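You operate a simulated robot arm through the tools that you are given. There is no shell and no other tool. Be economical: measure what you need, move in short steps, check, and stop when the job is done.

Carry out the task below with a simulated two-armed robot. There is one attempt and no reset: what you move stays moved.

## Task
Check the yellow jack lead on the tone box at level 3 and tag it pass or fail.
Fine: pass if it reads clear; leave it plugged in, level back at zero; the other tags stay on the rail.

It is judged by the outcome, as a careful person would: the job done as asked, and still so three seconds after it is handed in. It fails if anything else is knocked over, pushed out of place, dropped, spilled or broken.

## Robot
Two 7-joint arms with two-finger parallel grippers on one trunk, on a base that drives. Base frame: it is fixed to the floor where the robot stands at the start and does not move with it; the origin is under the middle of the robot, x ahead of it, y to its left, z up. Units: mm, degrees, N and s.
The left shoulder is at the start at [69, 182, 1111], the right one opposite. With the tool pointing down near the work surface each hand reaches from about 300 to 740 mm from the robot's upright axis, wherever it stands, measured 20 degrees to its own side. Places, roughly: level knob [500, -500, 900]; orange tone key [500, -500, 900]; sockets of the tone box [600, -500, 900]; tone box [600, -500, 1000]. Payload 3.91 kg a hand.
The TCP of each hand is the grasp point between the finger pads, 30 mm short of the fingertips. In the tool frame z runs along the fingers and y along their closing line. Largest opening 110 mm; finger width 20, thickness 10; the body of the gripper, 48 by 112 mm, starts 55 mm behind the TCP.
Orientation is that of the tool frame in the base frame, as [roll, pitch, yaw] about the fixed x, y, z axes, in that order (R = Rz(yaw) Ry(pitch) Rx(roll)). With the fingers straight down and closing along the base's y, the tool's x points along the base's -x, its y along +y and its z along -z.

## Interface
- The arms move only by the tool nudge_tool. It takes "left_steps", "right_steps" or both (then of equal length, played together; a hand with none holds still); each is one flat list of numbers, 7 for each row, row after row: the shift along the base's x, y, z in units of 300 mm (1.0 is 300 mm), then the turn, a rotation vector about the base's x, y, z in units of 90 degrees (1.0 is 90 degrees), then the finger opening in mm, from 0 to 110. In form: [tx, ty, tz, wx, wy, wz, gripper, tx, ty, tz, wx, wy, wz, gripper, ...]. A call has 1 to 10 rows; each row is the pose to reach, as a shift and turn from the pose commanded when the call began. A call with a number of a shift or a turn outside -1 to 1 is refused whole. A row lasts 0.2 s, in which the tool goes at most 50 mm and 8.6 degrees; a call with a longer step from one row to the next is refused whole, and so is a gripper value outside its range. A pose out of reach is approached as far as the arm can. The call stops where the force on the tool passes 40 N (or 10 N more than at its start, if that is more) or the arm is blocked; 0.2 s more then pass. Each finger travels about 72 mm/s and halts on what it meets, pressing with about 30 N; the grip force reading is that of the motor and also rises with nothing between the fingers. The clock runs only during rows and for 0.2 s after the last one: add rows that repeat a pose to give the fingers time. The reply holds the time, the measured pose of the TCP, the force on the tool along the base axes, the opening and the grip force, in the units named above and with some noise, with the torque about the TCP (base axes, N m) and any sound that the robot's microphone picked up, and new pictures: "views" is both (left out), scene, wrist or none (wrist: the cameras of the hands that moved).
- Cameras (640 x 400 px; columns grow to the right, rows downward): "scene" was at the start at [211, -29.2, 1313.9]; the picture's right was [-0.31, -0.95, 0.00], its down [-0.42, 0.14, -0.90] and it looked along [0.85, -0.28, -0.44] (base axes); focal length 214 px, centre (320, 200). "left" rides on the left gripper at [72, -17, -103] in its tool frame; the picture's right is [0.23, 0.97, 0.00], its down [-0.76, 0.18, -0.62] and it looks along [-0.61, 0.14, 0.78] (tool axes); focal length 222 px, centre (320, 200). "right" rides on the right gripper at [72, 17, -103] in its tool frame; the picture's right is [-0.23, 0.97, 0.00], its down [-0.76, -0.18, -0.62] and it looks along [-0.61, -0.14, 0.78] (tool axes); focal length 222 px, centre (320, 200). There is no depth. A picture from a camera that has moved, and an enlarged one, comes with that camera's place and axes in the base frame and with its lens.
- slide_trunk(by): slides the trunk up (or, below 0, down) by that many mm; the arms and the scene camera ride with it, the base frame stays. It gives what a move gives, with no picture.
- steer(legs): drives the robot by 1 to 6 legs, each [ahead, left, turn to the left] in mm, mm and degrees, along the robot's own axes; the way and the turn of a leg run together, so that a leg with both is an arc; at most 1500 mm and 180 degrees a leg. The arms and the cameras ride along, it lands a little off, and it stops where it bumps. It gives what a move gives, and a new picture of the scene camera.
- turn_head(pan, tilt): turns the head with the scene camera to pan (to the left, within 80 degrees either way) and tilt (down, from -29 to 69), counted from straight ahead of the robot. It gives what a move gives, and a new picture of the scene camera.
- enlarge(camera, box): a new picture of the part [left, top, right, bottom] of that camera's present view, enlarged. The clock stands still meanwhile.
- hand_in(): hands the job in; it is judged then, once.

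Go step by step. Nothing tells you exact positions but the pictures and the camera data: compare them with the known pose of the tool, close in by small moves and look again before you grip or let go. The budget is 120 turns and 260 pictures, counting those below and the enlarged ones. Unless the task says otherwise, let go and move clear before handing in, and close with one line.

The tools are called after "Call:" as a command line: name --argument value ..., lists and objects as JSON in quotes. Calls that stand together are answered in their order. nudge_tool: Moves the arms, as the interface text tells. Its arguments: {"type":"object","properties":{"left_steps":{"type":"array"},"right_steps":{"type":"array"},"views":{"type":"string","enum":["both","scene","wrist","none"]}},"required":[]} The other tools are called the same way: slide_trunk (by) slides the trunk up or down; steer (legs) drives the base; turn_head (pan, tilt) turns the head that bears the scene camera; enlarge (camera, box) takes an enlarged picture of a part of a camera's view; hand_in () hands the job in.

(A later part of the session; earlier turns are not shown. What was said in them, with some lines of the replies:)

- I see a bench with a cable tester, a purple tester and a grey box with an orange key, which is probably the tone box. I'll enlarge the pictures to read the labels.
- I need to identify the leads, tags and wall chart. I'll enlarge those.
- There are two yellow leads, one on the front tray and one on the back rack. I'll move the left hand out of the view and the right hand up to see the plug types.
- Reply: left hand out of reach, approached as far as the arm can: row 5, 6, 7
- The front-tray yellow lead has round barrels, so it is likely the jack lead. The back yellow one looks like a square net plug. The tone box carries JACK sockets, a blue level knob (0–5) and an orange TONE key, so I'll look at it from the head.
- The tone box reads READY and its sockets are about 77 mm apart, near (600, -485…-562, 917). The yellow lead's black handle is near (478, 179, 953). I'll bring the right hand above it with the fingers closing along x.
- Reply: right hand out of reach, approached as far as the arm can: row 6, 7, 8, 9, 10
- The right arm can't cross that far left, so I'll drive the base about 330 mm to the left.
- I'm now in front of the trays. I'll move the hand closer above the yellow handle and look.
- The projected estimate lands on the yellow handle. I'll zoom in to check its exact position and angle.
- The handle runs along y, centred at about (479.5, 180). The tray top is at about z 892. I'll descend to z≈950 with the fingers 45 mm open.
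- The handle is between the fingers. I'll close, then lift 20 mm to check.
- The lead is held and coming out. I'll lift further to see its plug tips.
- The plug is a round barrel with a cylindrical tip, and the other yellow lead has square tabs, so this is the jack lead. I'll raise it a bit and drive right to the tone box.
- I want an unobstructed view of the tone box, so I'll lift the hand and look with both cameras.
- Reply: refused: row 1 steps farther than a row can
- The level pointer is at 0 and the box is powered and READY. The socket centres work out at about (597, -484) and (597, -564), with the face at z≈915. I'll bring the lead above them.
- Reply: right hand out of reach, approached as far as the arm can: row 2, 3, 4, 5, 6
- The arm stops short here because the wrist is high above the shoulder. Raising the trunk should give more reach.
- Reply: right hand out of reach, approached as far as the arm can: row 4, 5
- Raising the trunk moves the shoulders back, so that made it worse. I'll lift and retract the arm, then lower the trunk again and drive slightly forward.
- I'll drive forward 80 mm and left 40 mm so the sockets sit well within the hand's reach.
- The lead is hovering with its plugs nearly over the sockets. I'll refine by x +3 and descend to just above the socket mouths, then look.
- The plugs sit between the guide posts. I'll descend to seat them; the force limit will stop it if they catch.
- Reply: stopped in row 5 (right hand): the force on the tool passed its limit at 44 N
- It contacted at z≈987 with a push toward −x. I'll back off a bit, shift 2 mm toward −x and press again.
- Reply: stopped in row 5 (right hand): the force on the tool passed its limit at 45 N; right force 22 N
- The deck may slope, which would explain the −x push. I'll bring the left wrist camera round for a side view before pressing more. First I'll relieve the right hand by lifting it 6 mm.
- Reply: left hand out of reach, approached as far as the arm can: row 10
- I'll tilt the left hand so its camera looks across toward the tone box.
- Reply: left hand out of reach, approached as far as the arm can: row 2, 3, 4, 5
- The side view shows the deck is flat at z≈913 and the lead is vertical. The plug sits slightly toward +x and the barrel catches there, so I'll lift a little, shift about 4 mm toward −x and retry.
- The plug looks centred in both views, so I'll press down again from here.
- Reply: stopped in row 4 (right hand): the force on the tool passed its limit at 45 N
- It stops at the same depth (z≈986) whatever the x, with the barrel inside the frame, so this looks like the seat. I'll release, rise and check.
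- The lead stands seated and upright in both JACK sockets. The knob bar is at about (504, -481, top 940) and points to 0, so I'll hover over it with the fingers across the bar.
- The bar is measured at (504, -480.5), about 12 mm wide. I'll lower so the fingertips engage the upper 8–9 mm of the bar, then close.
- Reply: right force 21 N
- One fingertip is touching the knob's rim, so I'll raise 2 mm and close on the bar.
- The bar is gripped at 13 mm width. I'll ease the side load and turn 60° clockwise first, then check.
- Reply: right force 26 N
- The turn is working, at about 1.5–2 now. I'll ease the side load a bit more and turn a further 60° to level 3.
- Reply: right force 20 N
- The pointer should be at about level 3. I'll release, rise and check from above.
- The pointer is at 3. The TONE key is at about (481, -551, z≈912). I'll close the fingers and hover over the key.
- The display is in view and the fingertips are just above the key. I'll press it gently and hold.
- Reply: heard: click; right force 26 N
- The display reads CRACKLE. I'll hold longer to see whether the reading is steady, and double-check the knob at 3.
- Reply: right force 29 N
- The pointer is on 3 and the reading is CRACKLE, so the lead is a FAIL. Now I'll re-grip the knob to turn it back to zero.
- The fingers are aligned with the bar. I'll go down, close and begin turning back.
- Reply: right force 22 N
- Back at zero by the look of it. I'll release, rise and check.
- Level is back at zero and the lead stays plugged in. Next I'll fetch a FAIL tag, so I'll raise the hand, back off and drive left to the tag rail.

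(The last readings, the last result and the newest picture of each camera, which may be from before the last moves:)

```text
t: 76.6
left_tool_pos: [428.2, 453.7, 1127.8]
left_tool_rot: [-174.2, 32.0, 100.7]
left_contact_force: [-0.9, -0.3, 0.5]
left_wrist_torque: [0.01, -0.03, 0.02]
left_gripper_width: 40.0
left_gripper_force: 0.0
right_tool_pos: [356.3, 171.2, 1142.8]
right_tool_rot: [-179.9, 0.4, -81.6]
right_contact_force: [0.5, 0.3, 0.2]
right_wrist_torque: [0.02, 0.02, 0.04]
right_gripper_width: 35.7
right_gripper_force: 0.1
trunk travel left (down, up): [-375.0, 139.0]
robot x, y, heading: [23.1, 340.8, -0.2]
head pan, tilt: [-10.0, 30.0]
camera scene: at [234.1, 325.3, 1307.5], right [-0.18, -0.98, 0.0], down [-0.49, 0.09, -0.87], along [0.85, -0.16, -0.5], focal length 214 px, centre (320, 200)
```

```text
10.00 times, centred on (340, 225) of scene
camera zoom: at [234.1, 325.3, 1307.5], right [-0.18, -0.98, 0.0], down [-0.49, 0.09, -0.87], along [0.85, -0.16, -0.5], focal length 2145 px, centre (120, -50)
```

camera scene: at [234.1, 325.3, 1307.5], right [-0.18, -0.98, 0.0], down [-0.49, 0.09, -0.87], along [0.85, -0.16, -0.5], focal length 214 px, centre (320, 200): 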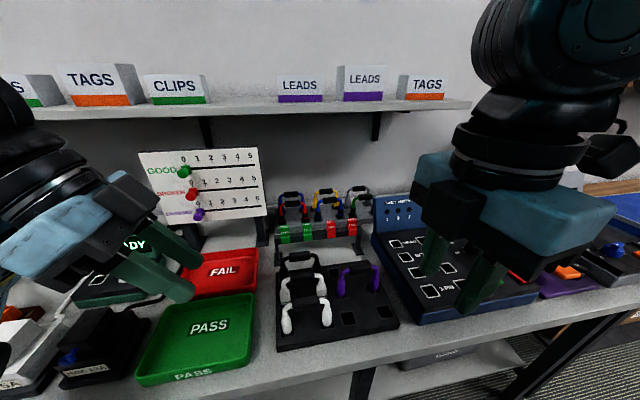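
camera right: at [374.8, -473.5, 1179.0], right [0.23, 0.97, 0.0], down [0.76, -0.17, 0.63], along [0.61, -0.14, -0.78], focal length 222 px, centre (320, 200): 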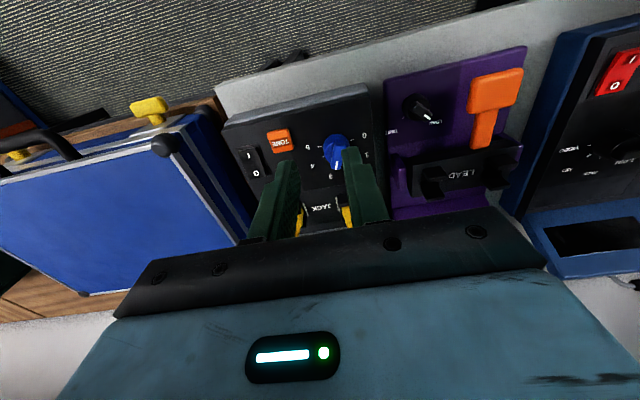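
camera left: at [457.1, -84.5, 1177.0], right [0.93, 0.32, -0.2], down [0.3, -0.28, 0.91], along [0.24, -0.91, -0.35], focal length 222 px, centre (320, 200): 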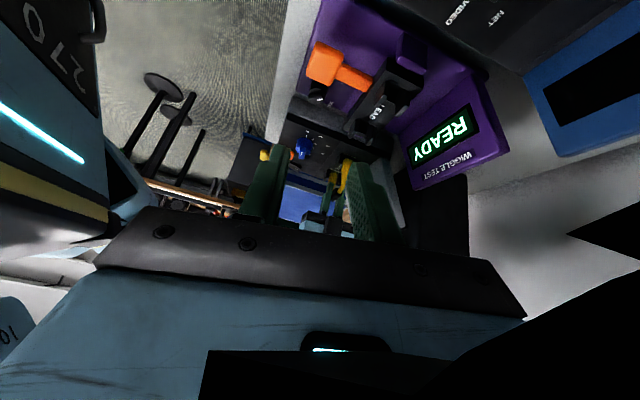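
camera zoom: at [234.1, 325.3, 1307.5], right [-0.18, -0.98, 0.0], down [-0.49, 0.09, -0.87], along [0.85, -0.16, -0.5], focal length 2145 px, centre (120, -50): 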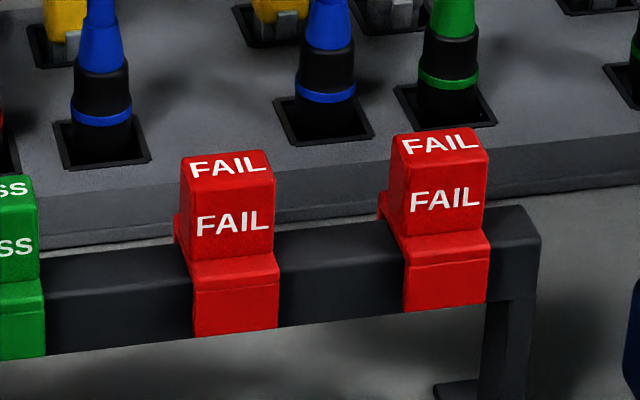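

The FAIL tags are saddle clips on the rail; the right one is at about (688, 151), with its upper block centred at z≈960. I'll turn the hand to the neutral yaw and approach above it.

Call:
nudge_tool --right_steps '[0.05, 0, 0, 0, 0, -0.095, 45, 0.12, 0, 0, 0, 0, -0.19, 45, 0.19, -0.01, 0, 0, 0, -0.285, 45, 0.26, -0.02, 0, 0, 0, -0.38, 45, 0.33, -0.03, 0, 0, 0, -0.475, 45, 0.4, -0.04, 0, 0, 0, -0.57, 45, 0.47, -0.05, 0, 0, 0, -0.665, 45, 0.54, -0.06, 0, 0, 0, -0.76, 45, 0.61, -0.065, 0, 0, 0, -0.855, 45, 0.68, -0.065, 0, 0, 0, -0.95, 45]' --views "none"

Call:
nudge_tool --right_steps '[0.1, 0, 0, 0, 0, -0.07, 45, 0.22, 0, 0, 0, 0, -0.143, 45, 0.33, 0, -0.08, 0, 0, -0.143, 45, 0.36, 0, -0.2, 0, 0, -0.143, 45, 0.36, 0, -0.28, 0, 0, -0.143, 45, 0.36, 0, -0.28, 0, 0, -0.143, 45]'

```text
t: 78.8
left_tool_pos: [428.6, 452.8, 1127.6]
left_tool_rot: [-174.3, 32.0, 100.6]
left_contact_force: [-0.2, 0.2, -0.7]
left_wrist_torque: [0.0, -0.02, -0.02]
left_gripper_width: 39.8
left_gripper_force: 0.1
right_tool_pos: [551.7, 141.0, 1140.4]
right_tool_rot: [-179.9, 0.5, -167.4]
right_contact_force: [0.6, 0.1, 0.1]
right_wrist_torque: [-0.01, -0.01, 0.01]
right_gripper_width: 45.1
right_gripper_force: 0.1
right hand out of reach, approached as far as the arm can: row 10
trunk travel left (down, up): [-375.0, 139.0]
robot x, y, heading: [21.5, 343.9, -0.6]
head pan, tilt: [-10.0, 30.0]
```

```text
t: 80.2
left_tool_pos: [427.8, 455.3, 1127.4]
left_tool_rot: [-174.3, 32.0, 100.7]
left_contact_force: [0.1, 0.4, 0.3]
left_wrist_torque: [0.01, -0.01, -0.02]
left_gripper_width: 40.1
left_gripper_force: 0.1
right_tool_pos: [608.4, 111.7, 1062.2]
right_tool_rot: [-179.8, 0.5, 179.9]
right_contact_force: [-0.3, 0.8, -0.4]
right_wrist_torque: [0.0, 0.01, -0.01]
right_gripper_width: 44.9
right_gripper_force: 0.1
right hand out of reach, approached as far as the arm can: row 1, 2, 3, 4, 5, 6
trunk travel left (down, up): [-375.0, 139.0]
robot x, y, heading: [17.2, 340.9, -0.4]
head pan, tilt: [-10.0, 30.0]
camera scene: at [233.6, 325.7, 1307.7], right [-0.18, -0.98, 0.0], down [-0.49, 0.09, -0.87], along [0.85, -0.16, -0.5], focal length 214 px, centre (320, 200)
camera right: at [537.1, 127.9, 1165.6], right [0.23, 0.97, 0.0], down [0.76, -0.18, 0.63], along [0.61, -0.14, -0.78], focal length 222 px, centre (320, 200)
```

scene: 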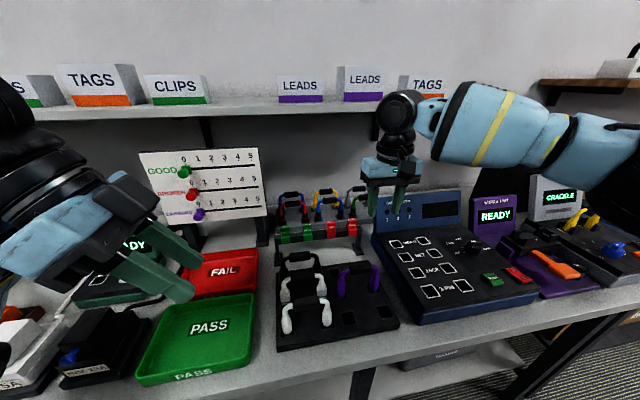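
right: 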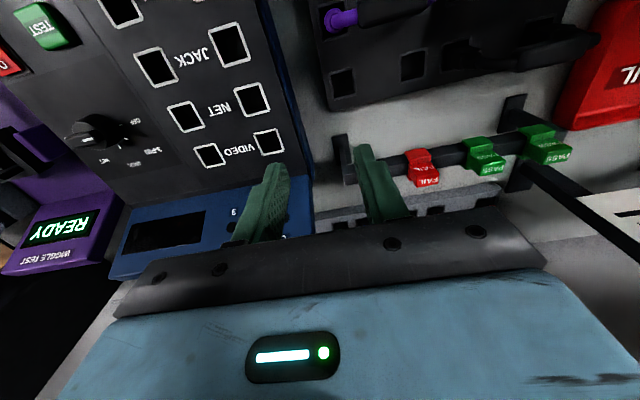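

The hand is short by about 80 mm, so I'll drive forward 95 mm.

Call:
steer --legs '[[95, 0, 0]]'

Call:
enlarge --camera "right" --box '[300, 80, 580, 240]'

```text
t: 81.3
left_tool_pos: [522.2, 452.8, 1127.4]
left_tool_rot: [-174.2, 32.0, 100.7]
left_contact_force: [-0.3, 0.0, -0.3]
left_wrist_torque: [0.01, 0.06, -0.03]
left_gripper_width: 40.1
left_gripper_force: 0.0
right_tool_pos: [704.4, 110.8, 1062.8]
right_tool_rot: [179.9, 0.4, 179.9]
right_contact_force: [-0.1, -0.5, 0.2]
right_wrist_torque: [0.01, -0.02, 0.01]
right_gripper_width: 45.0
right_gripper_force: 0.1
trunk travel left (down, up): [-375.0, 139.0]
robot x, y, heading: [113.2, 342.0, -0.6]
head pan, tilt: [-10.0, 30.0]
camera scene: at [328.1, 324.9, 1307.5], right [-0.18, -0.98, 0.0], down [-0.49, 0.09, -0.87], along [0.85, -0.16, -0.5], focal length 214 px, centre (320, 200)
```

scene: 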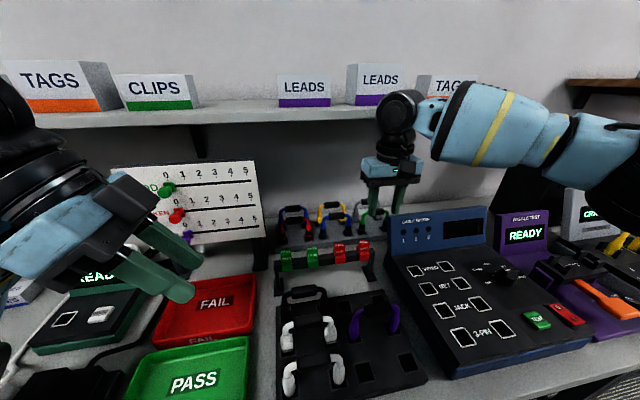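

```text
2.29 times, centred on (440, 160) of right
camera zoom: at [631.5, 127.2, 1165.7], right [0.23, 0.97, 0.0], down [0.76, -0.18, 0.63], along [0.61, -0.14, -0.78], focal length 508 px, centre (46, 291)
```

zoom: 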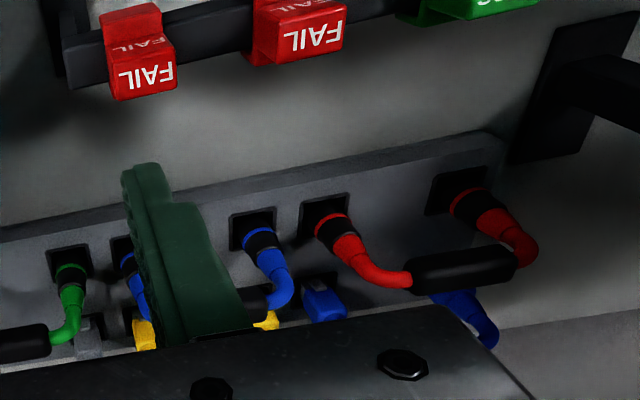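

The right FAIL tag's top is at about (693, 150, 971). I'll hover just above it with the fingers either side.

Call:
nudge_tool --right_steps '[-0.02, 0.065, 0, 0, 0, 0, 45, -0.038, 0.13, 0, 0, 0, 0, 45, -0.038, 0.13, -0.08, 0, 0, 0, 45, -0.038, 0.13, -0.16, 0, 0, 0, 45, -0.038, 0.13, -0.16, 0, 0, 0, 45]' --views "wrist"

Call:
enlarge --camera "right" --box '[250, 40, 410, 220]'

Call:
enlarge --camera "scene" --box '[300, 170, 420, 290]'

```text
t: 82.5
left_tool_pos: [521.9, 453.7, 1126.6]
left_tool_rot: [-174.3, 32.0, 100.7]
left_contact_force: [0.2, 0.1, -0.4]
left_wrist_torque: [0.0, 0.0, 0.0]
left_gripper_width: 39.9
left_gripper_force: 0.1
right_tool_pos: [692.6, 140.9, 1019.1]
right_tool_rot: [-179.9, 0.5, 179.9]
right_contact_force: [0.1, 0.4, -0.6]
right_wrist_torque: [0.01, 0.02, 0.01]
right_gripper_width: 45.2
right_gripper_force: 0.1
right hand out of reach, approached as far as the arm can: row 1, 2, 3, 4, 5
trunk travel left (down, up): [-375.0, 139.0]
robot x, y, heading: [116.5, 343.4, -0.1]
head pan, tilt: [-10.0, 30.0]
camera right: at [620.1, 157.7, 1121.9], right [0.23, 0.97, 0.0], down [0.76, -0.18, 0.63], along [0.61, -0.14, -0.78], focal length 222 px, centre (320, 200)
```

right: 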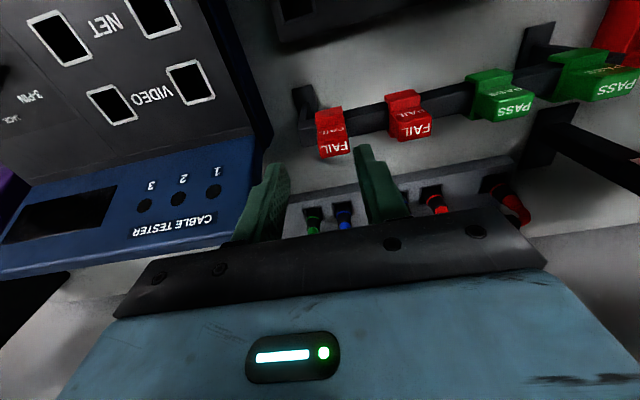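

```text
2.22 times, centred on (330, 130) of right
camera zoom: at [620.1, 157.7, 1121.9], right [0.23, 0.97, 0.0], down [0.76, -0.18, 0.63], along [0.61, -0.14, -0.78], focal length 494 px, centre (298, 356)
```

zoom: 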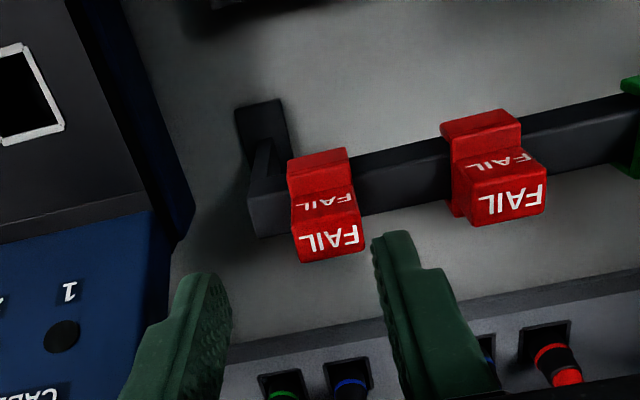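

```text
3.33 times, centred on (360, 230) of scene
camera zoom: at [327.7, 324.9, 1307.6], right [-0.18, -0.98, 0.0], down [-0.49, 0.09, -0.87], along [0.85, -0.16, -0.5], focal length 715 px, centre (187, 100)
```

zoom: 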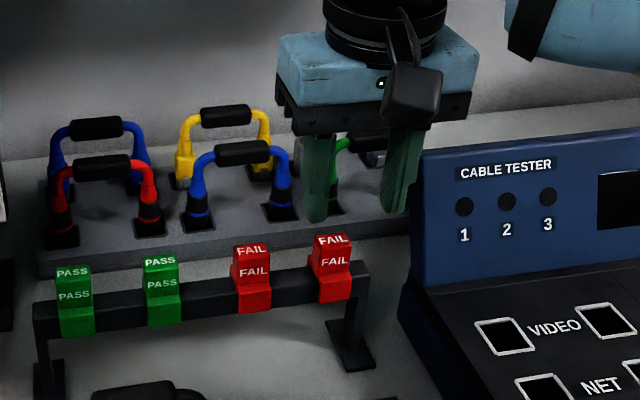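

The tag top is at (691, 152, 971), but the hand can't come far enough left. I'll raise it and shift the base 45 mm to the left.

Call:
nudge_tool --right_steps '[0, 0, 0.1, 0, 0, 0, 45, 0, 0, 0.15, 0, 0, 0, 45]' --views "none"

Call:
steer --legs '[[10, 45, 0]]'

```text
t: 83.1
left_tool_pos: [521.7, 453.2, 1126.5]
left_tool_rot: [-174.2, 31.9, 100.7]
left_contact_force: [0.2, -0.9, 0.1]
left_wrist_torque: [0.03, -0.03, 0.05]
left_gripper_width: 39.9
left_gripper_force: 0.0
right_tool_pos: [692.4, 132.9, 1055.9]
right_tool_rot: [-179.9, 0.4, 179.9]
right_contact_force: [0.0, 0.4, -0.2]
right_wrist_torque: [0.0, -0.01, 0.02]
right_gripper_width: 45.1
right_gripper_force: 0.0
right hand out of reach, approached as far as the arm can: row 1, 2
trunk travel left (down, up): [-375.0, 139.0]
robot x, y, heading: [116.5, 338.4, -0.3]
head pan, tilt: [-10.0, 30.0]
```

```text
t: 84.2
left_tool_pos: [531.3, 498.2, 1127.5]
left_tool_rot: [-174.3, 32.0, 100.6]
left_contact_force: [1.0, 0.1, 0.4]
left_wrist_torque: [0.01, 0.02, -0.02]
left_gripper_width: 40.2
left_gripper_force: 0.0
right_tool_pos: [703.7, 177.8, 1055.2]
right_tool_rot: [-179.9, 0.5, 179.9]
right_contact_force: [-1.2, 0.6, 0.5]
right_wrist_torque: [-0.01, 0.0, -0.02]
right_gripper_width: 44.9
right_gripper_force: 0.1
trunk travel left (down, up): [-375.0, 139.0]
robot x, y, heading: [125.9, 388.0, 0.0]
head pan, tilt: [-10.0, 30.0]
camera scene: at [338.0, 370.2, 1307.6], right [-0.18, -0.98, 0.0], down [-0.49, 0.09, -0.87], along [0.85, -0.16, -0.5], focal length 214 px, centre (320, 200)
```

scene: 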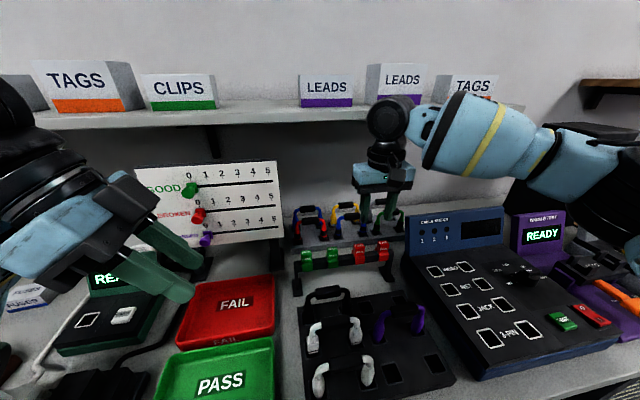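

Call:
nudge_tool --right_steps '[-0.02, -0.04, 0, 0, 0, 0, 45, -0.043, -0.086, 0, 0, 0, 0, 45, -0.043, -0.086, -0.08, 0, 0, 0, 45, -0.043, -0.086, -0.15, 0, 0, 0, 45, -0.043, -0.086, -0.15, 0, 0, 0, 45]' --views "none"

Call:
enlarge --camera "right" --box '[250, 60, 410, 220]'

Call:
enlarge --camera "scene" --box '[320, 180, 420, 280]'

```text
t: 85.4
left_tool_pos: [532.3, 498.8, 1127.4]
left_tool_rot: [-174.1, 31.9, 100.6]
left_contact_force: [-0.2, 0.1, -0.4]
left_wrist_torque: [-0.01, -0.01, -0.01]
left_gripper_width: 40.0
left_gripper_force: 0.0
right_tool_pos: [689.3, 151.0, 1010.9]
right_tool_rot: [-180.0, 0.6, 179.9]
right_contact_force: [-0.4, -0.6, -0.5]
right_wrist_torque: [0.05, -0.01, -0.02]
right_gripper_width: 45.0
right_gripper_force: 0.2
trunk travel left (down, up): [-375.0, 139.0]
robot x, y, heading: [126.7, 385.7, -0.6]
head pan, tilt: [-10.0, 30.0]
```

```text
2.50 times, centred on (330, 140) of right
camera zoom: at [617.3, 167.6, 1113.1], right [0.23, 0.97, 0.0], down [0.76, -0.18, 0.63], along [0.61, -0.14, -0.78], focal length 555 px, centre (295, 350)
```

zoom: 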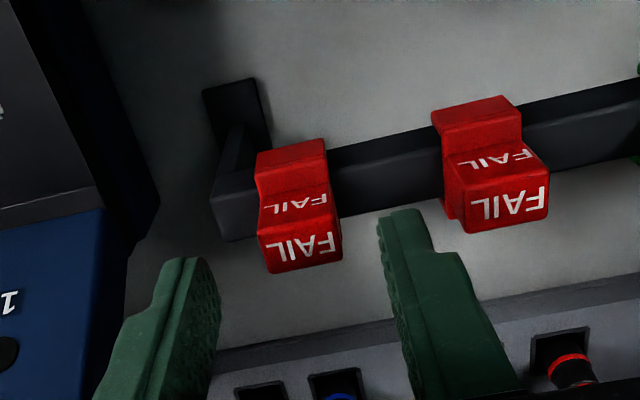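

```text
4.00 times, centred on (370, 230) of scene
camera zoom: at [337.9, 369.9, 1307.6], right [-0.18, -0.98, 0.0], down [-0.49, 0.09, -0.87], along [0.85, -0.16, -0.5], focal length 858 px, centre (120, 80)
```

zoom: 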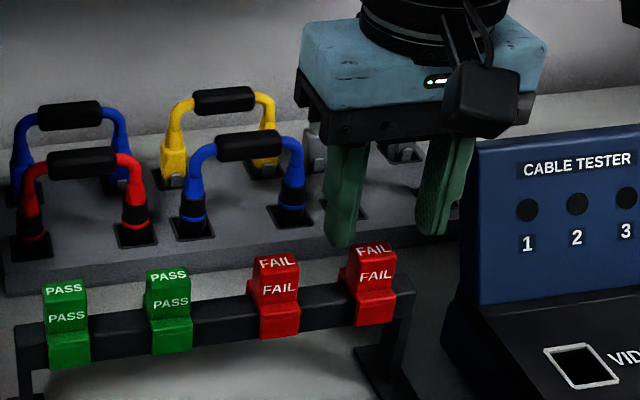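

The tag is centred at (692, 152). I'll descend so the tips straddle the upper block, staying above the rail, and close.

Call:
nudge_tool --right_steps '[0.007, 0.004, -0.05, 0, 0, 0, 45, 0.007, 0.004, -0.086, 0, 0, 0, 45, 0.007, 0.004, -0.086, 0, 0, 0, 45, 0.007, 0.004, -0.086, 0, 0, 0, 30, 0.007, 0.004, -0.086, 0, 0, 0, 10, 0.007, 0.004, -0.086, 0, 0, 0, 5, 0.007, 0.004, -0.086, 0, 0, 0, 5]' --views "none"

Call:
enlarge --camera "right" --box '[250, 60, 410, 220]'

Call:
enlarge --camera "scene" --box '[320, 180, 420, 280]'

```text
t: 87.0
left_tool_pos: [531.3, 498.2, 1126.6]
left_tool_rot: [-174.2, 32.0, 100.6]
left_contact_force: [0.9, 0.2, -0.2]
left_wrist_torque: [0.05, 0.01, 0.02]
left_gripper_width: 40.2
left_gripper_force: 0.1
right_tool_pos: [692.3, 152.8, 983.9]
right_tool_rot: [-179.9, 0.6, -180.0]
right_contact_force: [0.3, 0.2, -0.5]
right_wrist_torque: [0.0, 0.0, 0.0]
right_gripper_width: 22.6
right_gripper_force: 30.0
trunk travel left (down, up): [-375.0, 139.0]
robot x, y, heading: [124.5, 387.6, -0.3]
head pan, tilt: [-10.0, 30.0]
```

```text
2.50 times, centred on (330, 140) of right
camera zoom: at [619.5, 169.2, 1087.1], right [0.23, 0.97, 0.0], down [0.76, -0.18, 0.63], along [0.61, -0.14, -0.78], focal length 555 px, centre (295, 350)
```

zoom: 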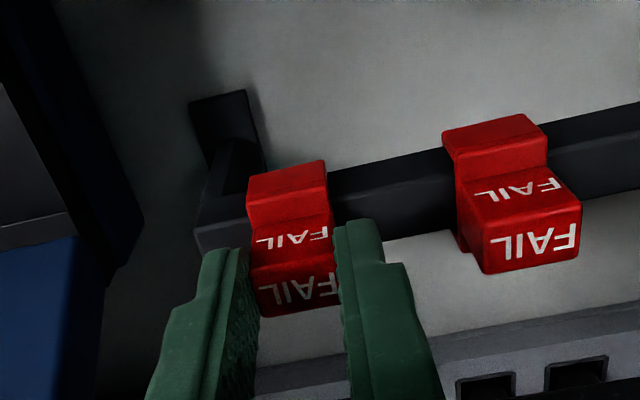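

```text
4.00 times, centred on (370, 230) of scene
camera zoom: at [337.9, 369.9, 1307.6], right [-0.18, -0.98, 0.0], down [-0.49, 0.09, -0.87], along [0.85, -0.16, -0.5], focal length 858 px, centre (120, 80)
```

zoom: 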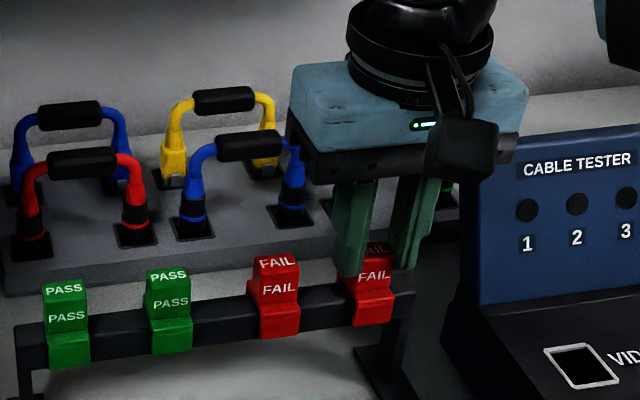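

The tag is gripped at 22.6 mm. I'll lift it straight off the rail.

Call:
nudge_tool --right_steps '[0, 0, 0.04, 0, 0, 0, 5, 0, 0, 0.08, 0, 0, 0, 5, 0, 0, 0.16, 0, 0, 0, 5, 0, 0, 0.24, 0, 0, 0, 5, 0, 0, 0.3, 0, 0, 0, 5]' --views "wrist"

Call:
enlarge --camera "scene" --box '[300, 160, 420, 280]'

```text
t: 88.2
left_tool_pos: [531.5, 498.2, 1126.0]
left_tool_rot: [-174.2, 32.0, 100.7]
left_contact_force: [-1.2, 0.3, -0.6]
left_wrist_torque: [0.0, 0.01, 0.0]
left_gripper_width: 40.1
left_gripper_force: 0.1
right_tool_pos: [691.9, 152.7, 1074.4]
right_tool_rot: [180.0, 0.4, 180.0]
right_contact_force: [0.8, 0.5, -0.1]
right_wrist_torque: [0.04, 0.02, 0.0]
right_gripper_width: 22.7
right_gripper_force: 29.7
trunk travel left (down, up): [-375.0, 139.0]
robot x, y, heading: [127.2, 384.1, -0.2]
head pan, tilt: [-10.0, 30.0]
camera right: at [619.6, 169.4, 1177.5], right [0.23, 0.97, 0.0], down [0.76, -0.18, 0.63], along [0.61, -0.14, -0.78], focal length 222 px, centre (320, 200)
```

right: 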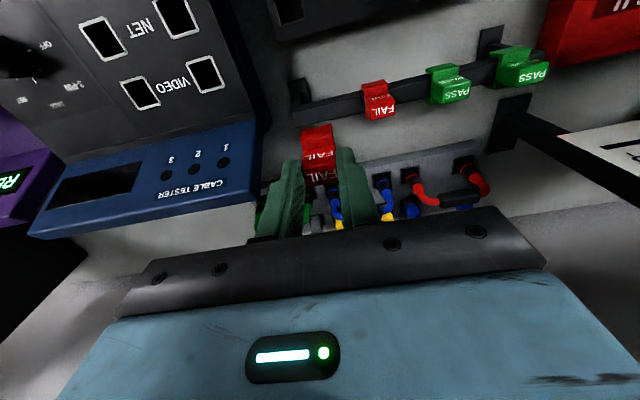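

```text
3.33 times, centred on (360, 220) of scene
camera zoom: at [337.8, 370.0, 1307.6], right [-0.18, -0.98, 0.0], down [-0.49, 0.09, -0.87], along [0.85, -0.16, -0.5], focal length 715 px, centre (187, 133)
```

zoom: 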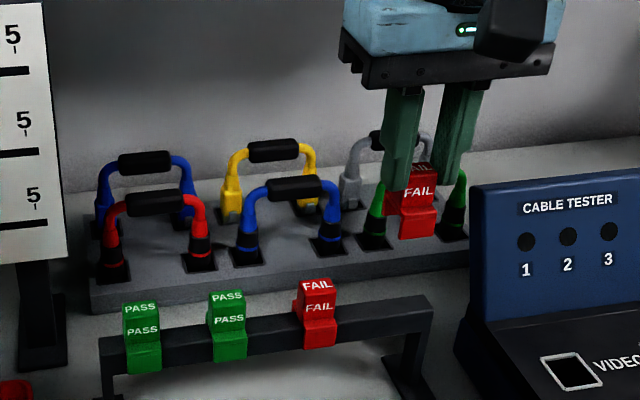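

The FAIL tag is off the rail; the other three are still on it. I'll retract, raise and drive back to the tone box.

Call:
nudge_tool --right_steps '[-0.05, 0, 0.08, 0, 0, 0, 5, -0.2, 0, 0.1, 0, 0, 0, 5, -0.35, 0, 0.1, 0, 0, 0, 5, -0.45, 0, 0.1, 0, 0, 0, 5, -0.45, 0, 0.1, 0, 0, 0, 5]' --views "none"

Call:
steer --legs '[[-60, 0, 0], [0, -685, 0]]'

Call:
turn_head --pan -10 --tilt 45

```text
t: 89.4
left_tool_pos: [531.4, 497.5, 1127.1]
left_tool_rot: [-174.2, 32.0, 100.7]
left_contact_force: [-0.3, 0.0, 0.8]
left_wrist_torque: [-0.02, -0.02, 0.01]
left_gripper_width: 39.9
left_gripper_force: 0.0
right_tool_pos: [557.6, 153.5, 1102.9]
right_tool_rot: [-179.9, 0.4, 180.0]
right_contact_force: [0.5, -0.2, -0.4]
right_wrist_torque: [-0.01, 0.07, 0.0]
right_gripper_width: 22.5
right_gripper_force: 30.0
trunk travel left (down, up): [-375.0, 139.0]
robot x, y, heading: [125.2, 386.2, -0.3]
head pan, tilt: [-10.0, 30.0]
```

```text
t: 96.4
left_tool_pos: [466.6, -186.6, 1126.3]
left_tool_rot: [-174.2, 32.0, 100.6]
left_contact_force: [0.0, -0.2, 0.2]
left_wrist_torque: [0.0, 0.0, -0.01]
left_gripper_width: 39.9
left_gripper_force: 0.0
right_tool_pos: [492.6, -531.6, 1104.3]
right_tool_rot: [-179.8, 0.5, 179.7]
right_contact_force: [-0.3, 0.1, -1.0]
right_wrist_torque: [-0.03, 0.01, -0.04]
right_gripper_width: 22.6
right_gripper_force: 30.4
trunk travel left (down, up): [-375.0, 139.0]
robot x, y, heading: [55.8, -299.0, -0.6]
head pan, tilt: [-10.0, 30.0]
camera scene: at [273.6, -314.8, 1307.6], right [-0.18, -0.98, 0.0], down [-0.49, 0.09, -0.87], along [0.85, -0.16, -0.5], focal length 214 px, centre (320, 200)
```

scene: 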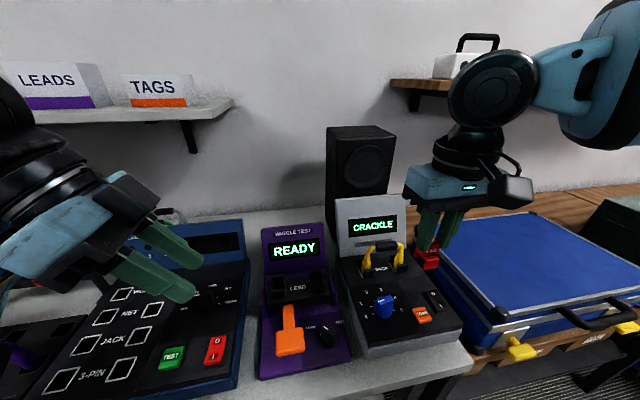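

```text
t: 97.2
left_tool_pos: [467.5, -186.9, 1127.6]
left_tool_rot: [-174.1, 32.0, 100.6]
left_contact_force: [-0.3, 0.4, 0.6]
left_wrist_torque: [-0.01, -0.01, -0.01]
left_gripper_width: 40.1
left_gripper_force: 0.1
right_tool_pos: [492.5, -531.3, 1102.5]
right_tool_rot: [-179.9, 0.5, 179.8]
right_contact_force: [0.2, -0.1, 0.0]
right_wrist_torque: [-0.02, -0.03, 0.0]
right_gripper_width: 22.3
right_gripper_force: 29.8
trunk travel left (down, up): [-375.0, 139.0]
robot x, y, heading: [60.8, -297.1, -0.2]
head pan, tilt: [-10.0, 45.0]
camera scene: at [264.7, -313.1, 1285.0], right [-0.18, -0.98, 0.0], down [-0.69, 0.13, -0.71], along [0.7, -0.13, -0.71], focal length 214 px, centre (320, 200)
```

scene: 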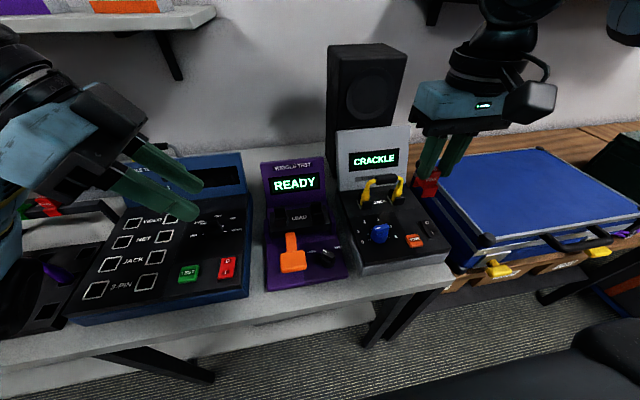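

Call:
nudge_tool --right_steps '[0.12, 0.01, 0, 0, 0, 0, 5, 0.24, 0.024, 0, 0, 0, 0, 5, 0.355, 0.024, -0.02, 0, 0, 0, 5, 0.355, 0.024, -0.1, 0, 0, 0.002, 5, 0.355, 0.024, -0.1, 0, 0, 0.002, 5]' --views "wrist"

Call:
enlarge --camera "scene" --box '[340, 110, 440, 240]'

Call:
enlarge --camera "right" --box '[240, 60, 400, 220]'

Call:
enlarge --camera "left" --box '[270, 100, 390, 220]'

```text
t: 98.4
left_tool_pos: [468.0, -187.1, 1127.5]
left_tool_rot: [-174.2, 32.1, 100.6]
left_contact_force: [-0.4, 0.2, -0.1]
left_wrist_torque: [-0.01, 0.03, 0.01]
left_gripper_width: 40.0
left_gripper_force: 0.0
right_tool_pos: [599.7, -524.8, 1074.3]
right_tool_rot: [-179.8, 0.5, 180.0]
right_contact_force: [0.4, 1.0, -0.3]
right_wrist_torque: [0.01, 0.0, -0.02]
right_gripper_width: 22.4
right_gripper_force: 30.5
trunk travel left (down, up): [-375.0, 139.0]
robot x, y, heading: [56.3, -296.8, -0.2]
head pan, tilt: [-10.0, 45.0]
camera right: at [526.3, -508.5, 1176.5], right [0.23, 0.97, 0.0], down [0.76, -0.18, 0.63], along [0.61, -0.14, -0.78], focal length 222 px, centre (320, 200)
```

right: 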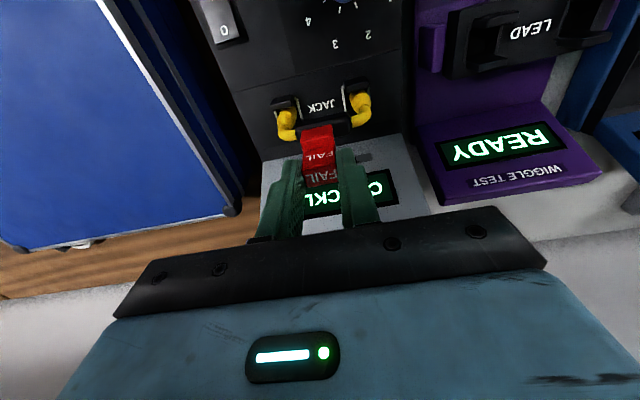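

```text
3.08 times, centred on (390, 175) of scene
camera zoom: at [264.9, -313.1, 1284.9], right [-0.18, -0.98, 0.0], down [-0.7, 0.13, -0.71], along [0.7, -0.13, -0.71], focal length 660 px, centre (105, 277)
```

zoom: 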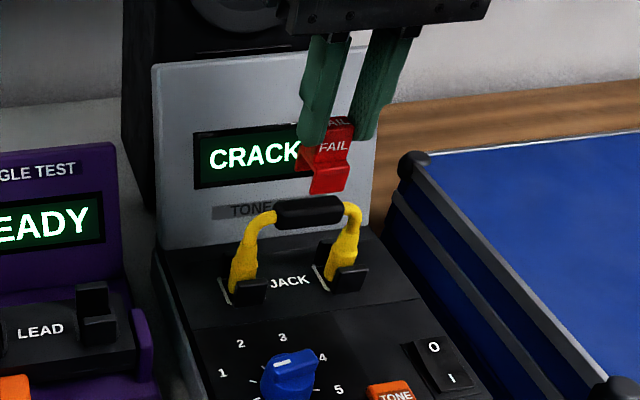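

```text
2.50 times, centred on (320, 140) of right
camera zoom: at [526.3, -508.5, 1176.5], right [0.23, 0.97, 0.0], down [0.76, -0.18, 0.63], along [0.61, -0.14, -0.78], focal length 555 px, centre (320, 350)
```

zoom: 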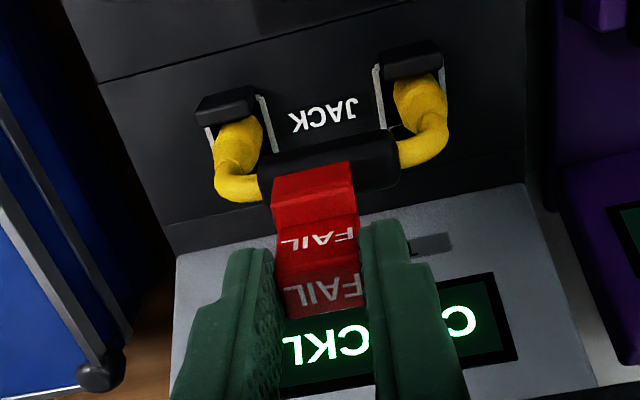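

```text
3.33 times, centred on (330, 160) of left
camera zoom: at [440.0, -73.6, 1177.0], right [0.93, 0.32, -0.2], down [0.3, -0.28, 0.91], along [0.23, -0.91, -0.35], focal length 740 px, centre (287, 333)
```

zoom: 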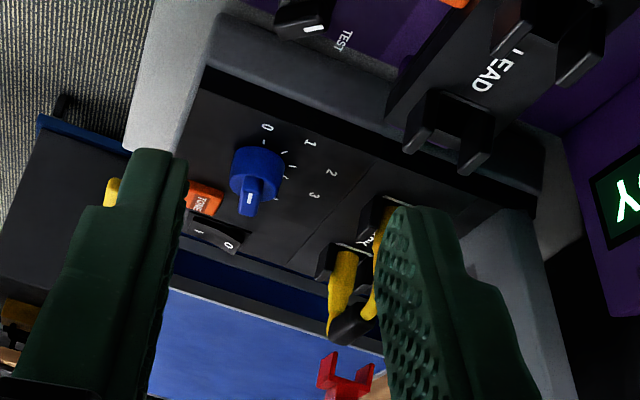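

The left camera shows the tag's U-profile and the handle end-on. I'll zoom in there to measure alignment.

Call:
enlarge --camera "left" --box '[320, 170, 370, 220]'

```text
8.00 times, centred on (345, 195) of left
camera zoom: at [440.0, -73.6, 1177.0], right [0.93, 0.32, -0.2], down [0.3, -0.28, 0.91], along [0.23, -0.91, -0.35], focal length 1777 px, centre (120, 240)
```

zoom: 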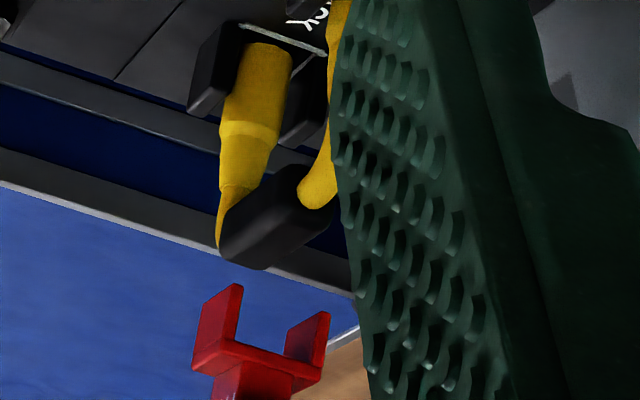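

The slot and handle line up within about 1 mm. The slot ceiling should meet the handle at TCP z≈1039. I'll descend gently with the force stop.

Call:
nudge_tool --right_steps '[0, 0, -0.04, 0, 0, 0, 5, 0, 0, -0.07, 0, 0, 0, 5, 0, 0, -0.09, 0, 0, 0, 5, 0, 0, -0.105, 0, 0, 0, 5, 0, 0, -0.115, 0, 0, 0, 5, 0, 0, -0.115, 0, 0, 0, 5]' --views "none"

Call:
enlarge --camera "left" --box '[320, 150, 380, 210]'

Call:
enlarge --camera "scene" --box '[340, 130, 440, 240]'

Call:
enlarge --camera "right" --box '[240, 60, 400, 220]'

```text
t: 99.8
left_tool_pos: [467.0, -185.2, 1128.1]
left_tool_rot: [-174.3, 32.0, 100.5]
left_contact_force: [0.4, -0.6, 0.1]
left_wrist_torque: [0.0, 0.03, 0.01]
left_gripper_width: 39.9
left_gripper_force: 0.1
right_tool_pos: [598.7, -524.4, 1041.0]
right_tool_rot: [-179.9, 0.8, -179.9]
right_contact_force: [1.7, -4.2, 32.5]
right_wrist_torque: [-0.19, 0.33, 0.04]
right_gripper_width: 22.3
right_gripper_force: 30.2
trunk travel left (down, up): [-375.0, 139.0]
robot x, y, heading: [60.8, -298.8, -0.0]
head pan, tilt: [-10.0, 45.0]
```

```text
6.67 times, centred on (350, 180) of left
camera zoom: at [438.0, -73.1, 1177.8], right [0.93, 0.32, -0.2], down [0.29, -0.28, 0.91], along [0.23, -0.91, -0.35], focal length 1481 px, centre (120, 333)
```

zoom: 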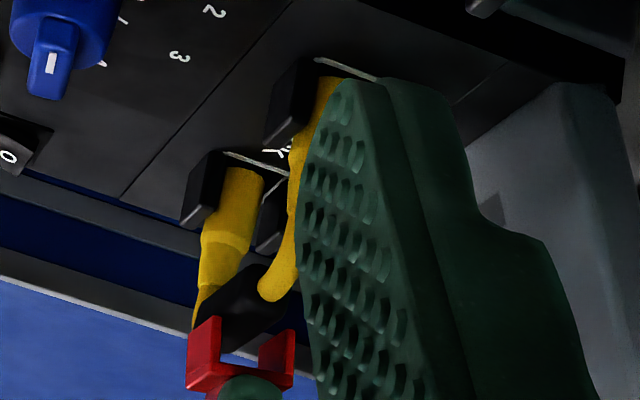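

```text
3.64 times, centred on (390, 185) of scene
camera zoom: at [262.6, -312.6, 1285.4], right [-0.18, -0.98, 0.0], down [-0.69, 0.13, -0.71], along [0.7, -0.13, -0.71], focal length 780 px, centre (66, 254)
```

zoom: 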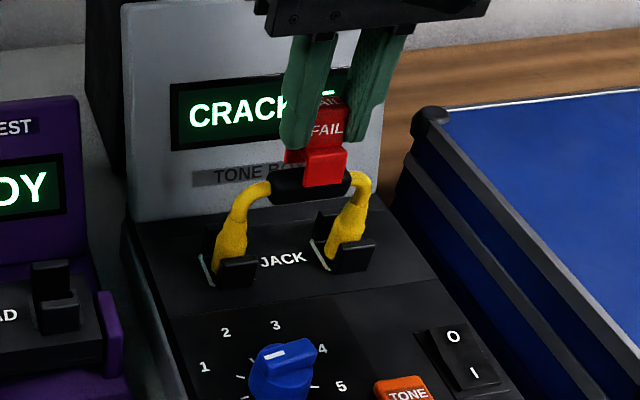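

```text
2.50 times, centred on (320, 140) of right
camera zoom: at [524.6, -507.5, 1144.0], right [0.23, 0.97, 0.0], down [0.75, -0.18, 0.63], along [0.62, -0.14, -0.77], focal length 555 px, centre (320, 350)
```

zoom: 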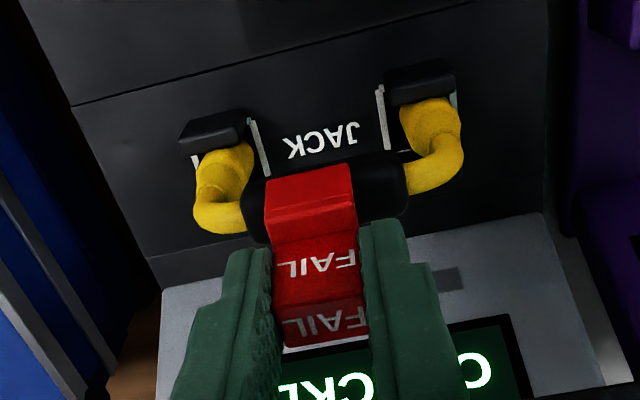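

The prongs straddle the handle, but there are still a few mm of gap under the slot ceiling. I'll press a little further.

Call:
nudge_tool --right_steps '[0, 0, -0.006, 0, 0, 0, 5, 0, 0, -0.012, 0, 0, 0, 5, 0, 0, -0.018, 0, 0, 0, 5]' --views "none"

Call:
enlarge --camera "left" --box '[325, 175, 365, 215]'

```text
t: 100.6
left_tool_pos: [468.7, -186.0, 1127.2]
left_tool_rot: [-174.2, 32.0, 100.6]
left_contact_force: [0.4, -0.4, 0.6]
left_wrist_torque: [0.0, -0.01, -0.02]
left_gripper_width: 40.0
left_gripper_force: 0.1
right_tool_pos: [598.0, -525.0, 1033.0]
right_tool_rot: [-179.8, 0.4, -180.0]
right_contact_force: [0.7, -1.2, -0.7]
right_wrist_torque: [-0.01, -0.01, -0.01]
right_gripper_width: 22.2
right_gripper_force: 30.0
trunk travel left (down, up): [-375.0, 139.0]
robot x, y, heading: [58.8, -296.9, -0.5]
head pan, tilt: [-10.0, 45.0]
```

```text
10.00 times, centred on (345, 195) of left
camera zoom: at [440.2, -73.6, 1176.9], right [0.93, 0.32, -0.2], down [0.3, -0.28, 0.91], along [0.23, -0.91, -0.35], focal length 2221 px, centre (70, 250)
```

zoom: 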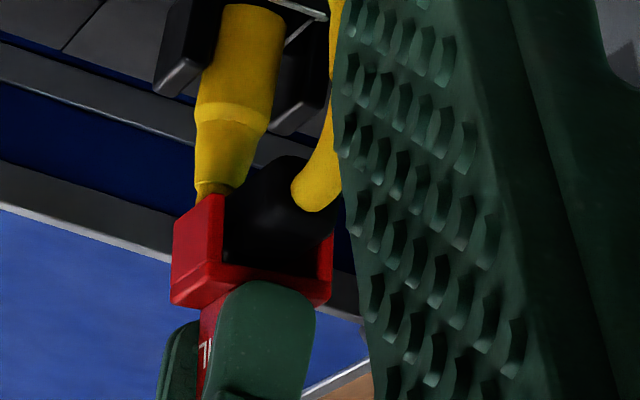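

It snapped on; the tag now sits over the handle and the force is back to zero. I'll open the fingers slightly, rise clear and check.

Call:
nudge_tool --right_steps '[0, 0, 0, 0, 0, 0, 30, 0, 0, 0, 0, 0, 0, 42, 0, 0, 0, 0, 0, 0, 42, 0, 0, 0.08, 0, 0, 0, 42, 0, 0, 0.2, 0, 0, 0, 42, -0.1, 0, 0.3, 0, 0, 0, 42, -0.25, 0, 0.35, 0, 0, 0, 42, -0.4, 0, 0.35, 0, 0, 0, 42]'

Call:
enlarge --camera "scene" --box '[330, 110, 450, 260]'

Call:
enlarge --camera "left" --box '[270, 110, 390, 220]'

```text
t: 102.4
left_tool_pos: [466.4, -185.5, 1127.7]
left_tool_rot: [-174.3, 32.0, 100.4]
left_contact_force: [0.3, 0.6, 0.2]
left_wrist_torque: [0.01, -0.03, -0.02]
left_gripper_width: 40.0
left_gripper_force: 0.2
right_tool_pos: [477.5, -525.7, 1139.9]
right_tool_rot: [-179.9, 0.5, 180.0]
right_contact_force: [-0.7, -0.3, 0.2]
right_wrist_torque: [0.01, -0.02, -0.02]
right_gripper_width: 42.1
right_gripper_force: 0.0
trunk travel left (down, up): [-375.0, 139.0]
robot x, y, heading: [60.5, -296.2, -0.2]
head pan, tilt: [-10.0, 45.0]
camera scene: at [263.5, -313.2, 1285.2], right [-0.18, -0.98, 0.0], down [-0.69, 0.13, -0.71], along [0.7, -0.13, -0.71], focal length 214 px, centre (320, 200)
camera right: at [405.2, -508.5, 1242.3], right [0.23, 0.97, 0.0], down [0.76, -0.18, 0.63], along [0.61, -0.14, -0.78], focal length 222 px, centre (320, 200)
```

scene: 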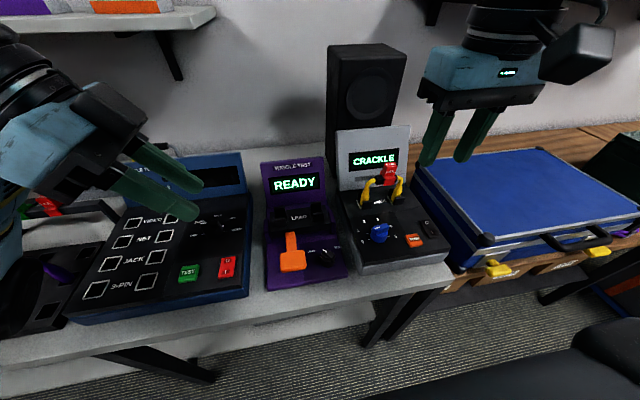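
right: 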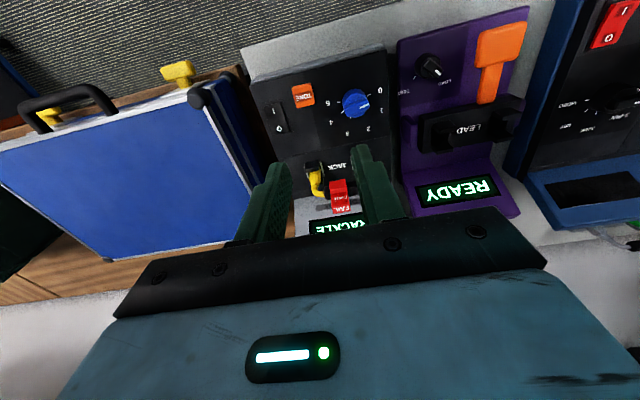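

```text
2.67 times, centred on (390, 185) of scene
camera zoom: at [263.5, -313.2, 1285.2], right [-0.18, -0.98, 0.0], down [-0.69, 0.13, -0.71], along [0.7, -0.13, -0.71], focal length 572 px, centre (133, 240)
```

zoom: 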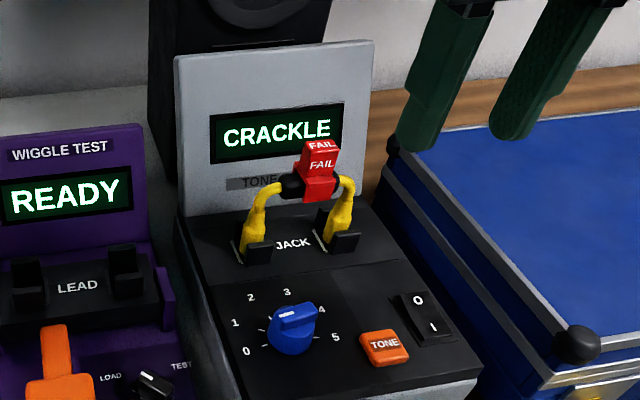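

```text
3.64 times, centred on (330, 165) of left
camera zoom: at [438.7, -73.7, 1177.5], right [0.93, 0.32, -0.2], down [0.29, -0.28, 0.91], along [0.23, -0.91, -0.35], focal length 808 px, centre (284, 327)
```

zoom: 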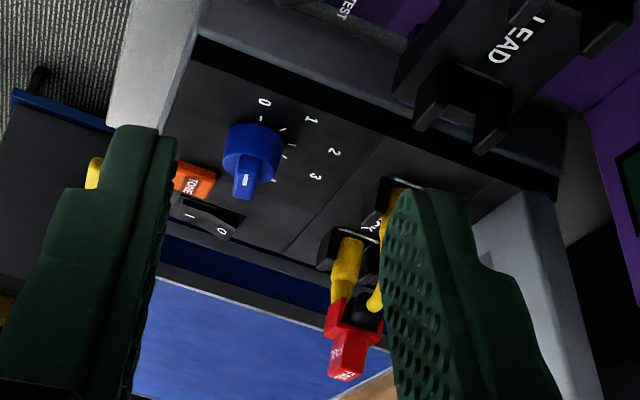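

The FAIL tag sits on the yellow lead, which is still plugged in. One last check of the knob from above before handing in.

Call:
enlarge --camera "right" --box '[280, 70, 410, 170]'

```text
4.00 times, centred on (345, 120) of right
camera zoom: at [405.2, -508.5, 1242.3], right [0.23, 0.97, 0.0], down [0.76, -0.18, 0.63], along [0.61, -0.14, -0.78], focal length 888 px, centre (220, 520)
```

zoom: 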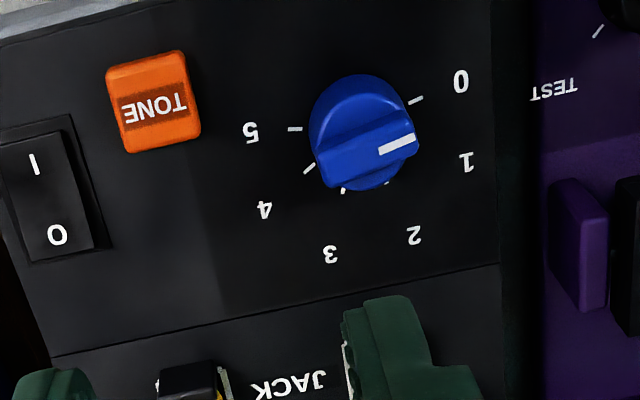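

The pointer is parallel to the 0 tick, the lead is plugged in and tagged, and both hands are clear. I'm handing in.

Call:
hand_in

```text
The job is handed in.
```

The yellow jack lead read CRACKLE at level 3, so I tagged it FAIL. I left it plugged in with the level back at zero, and the other three tags are still on the rail.
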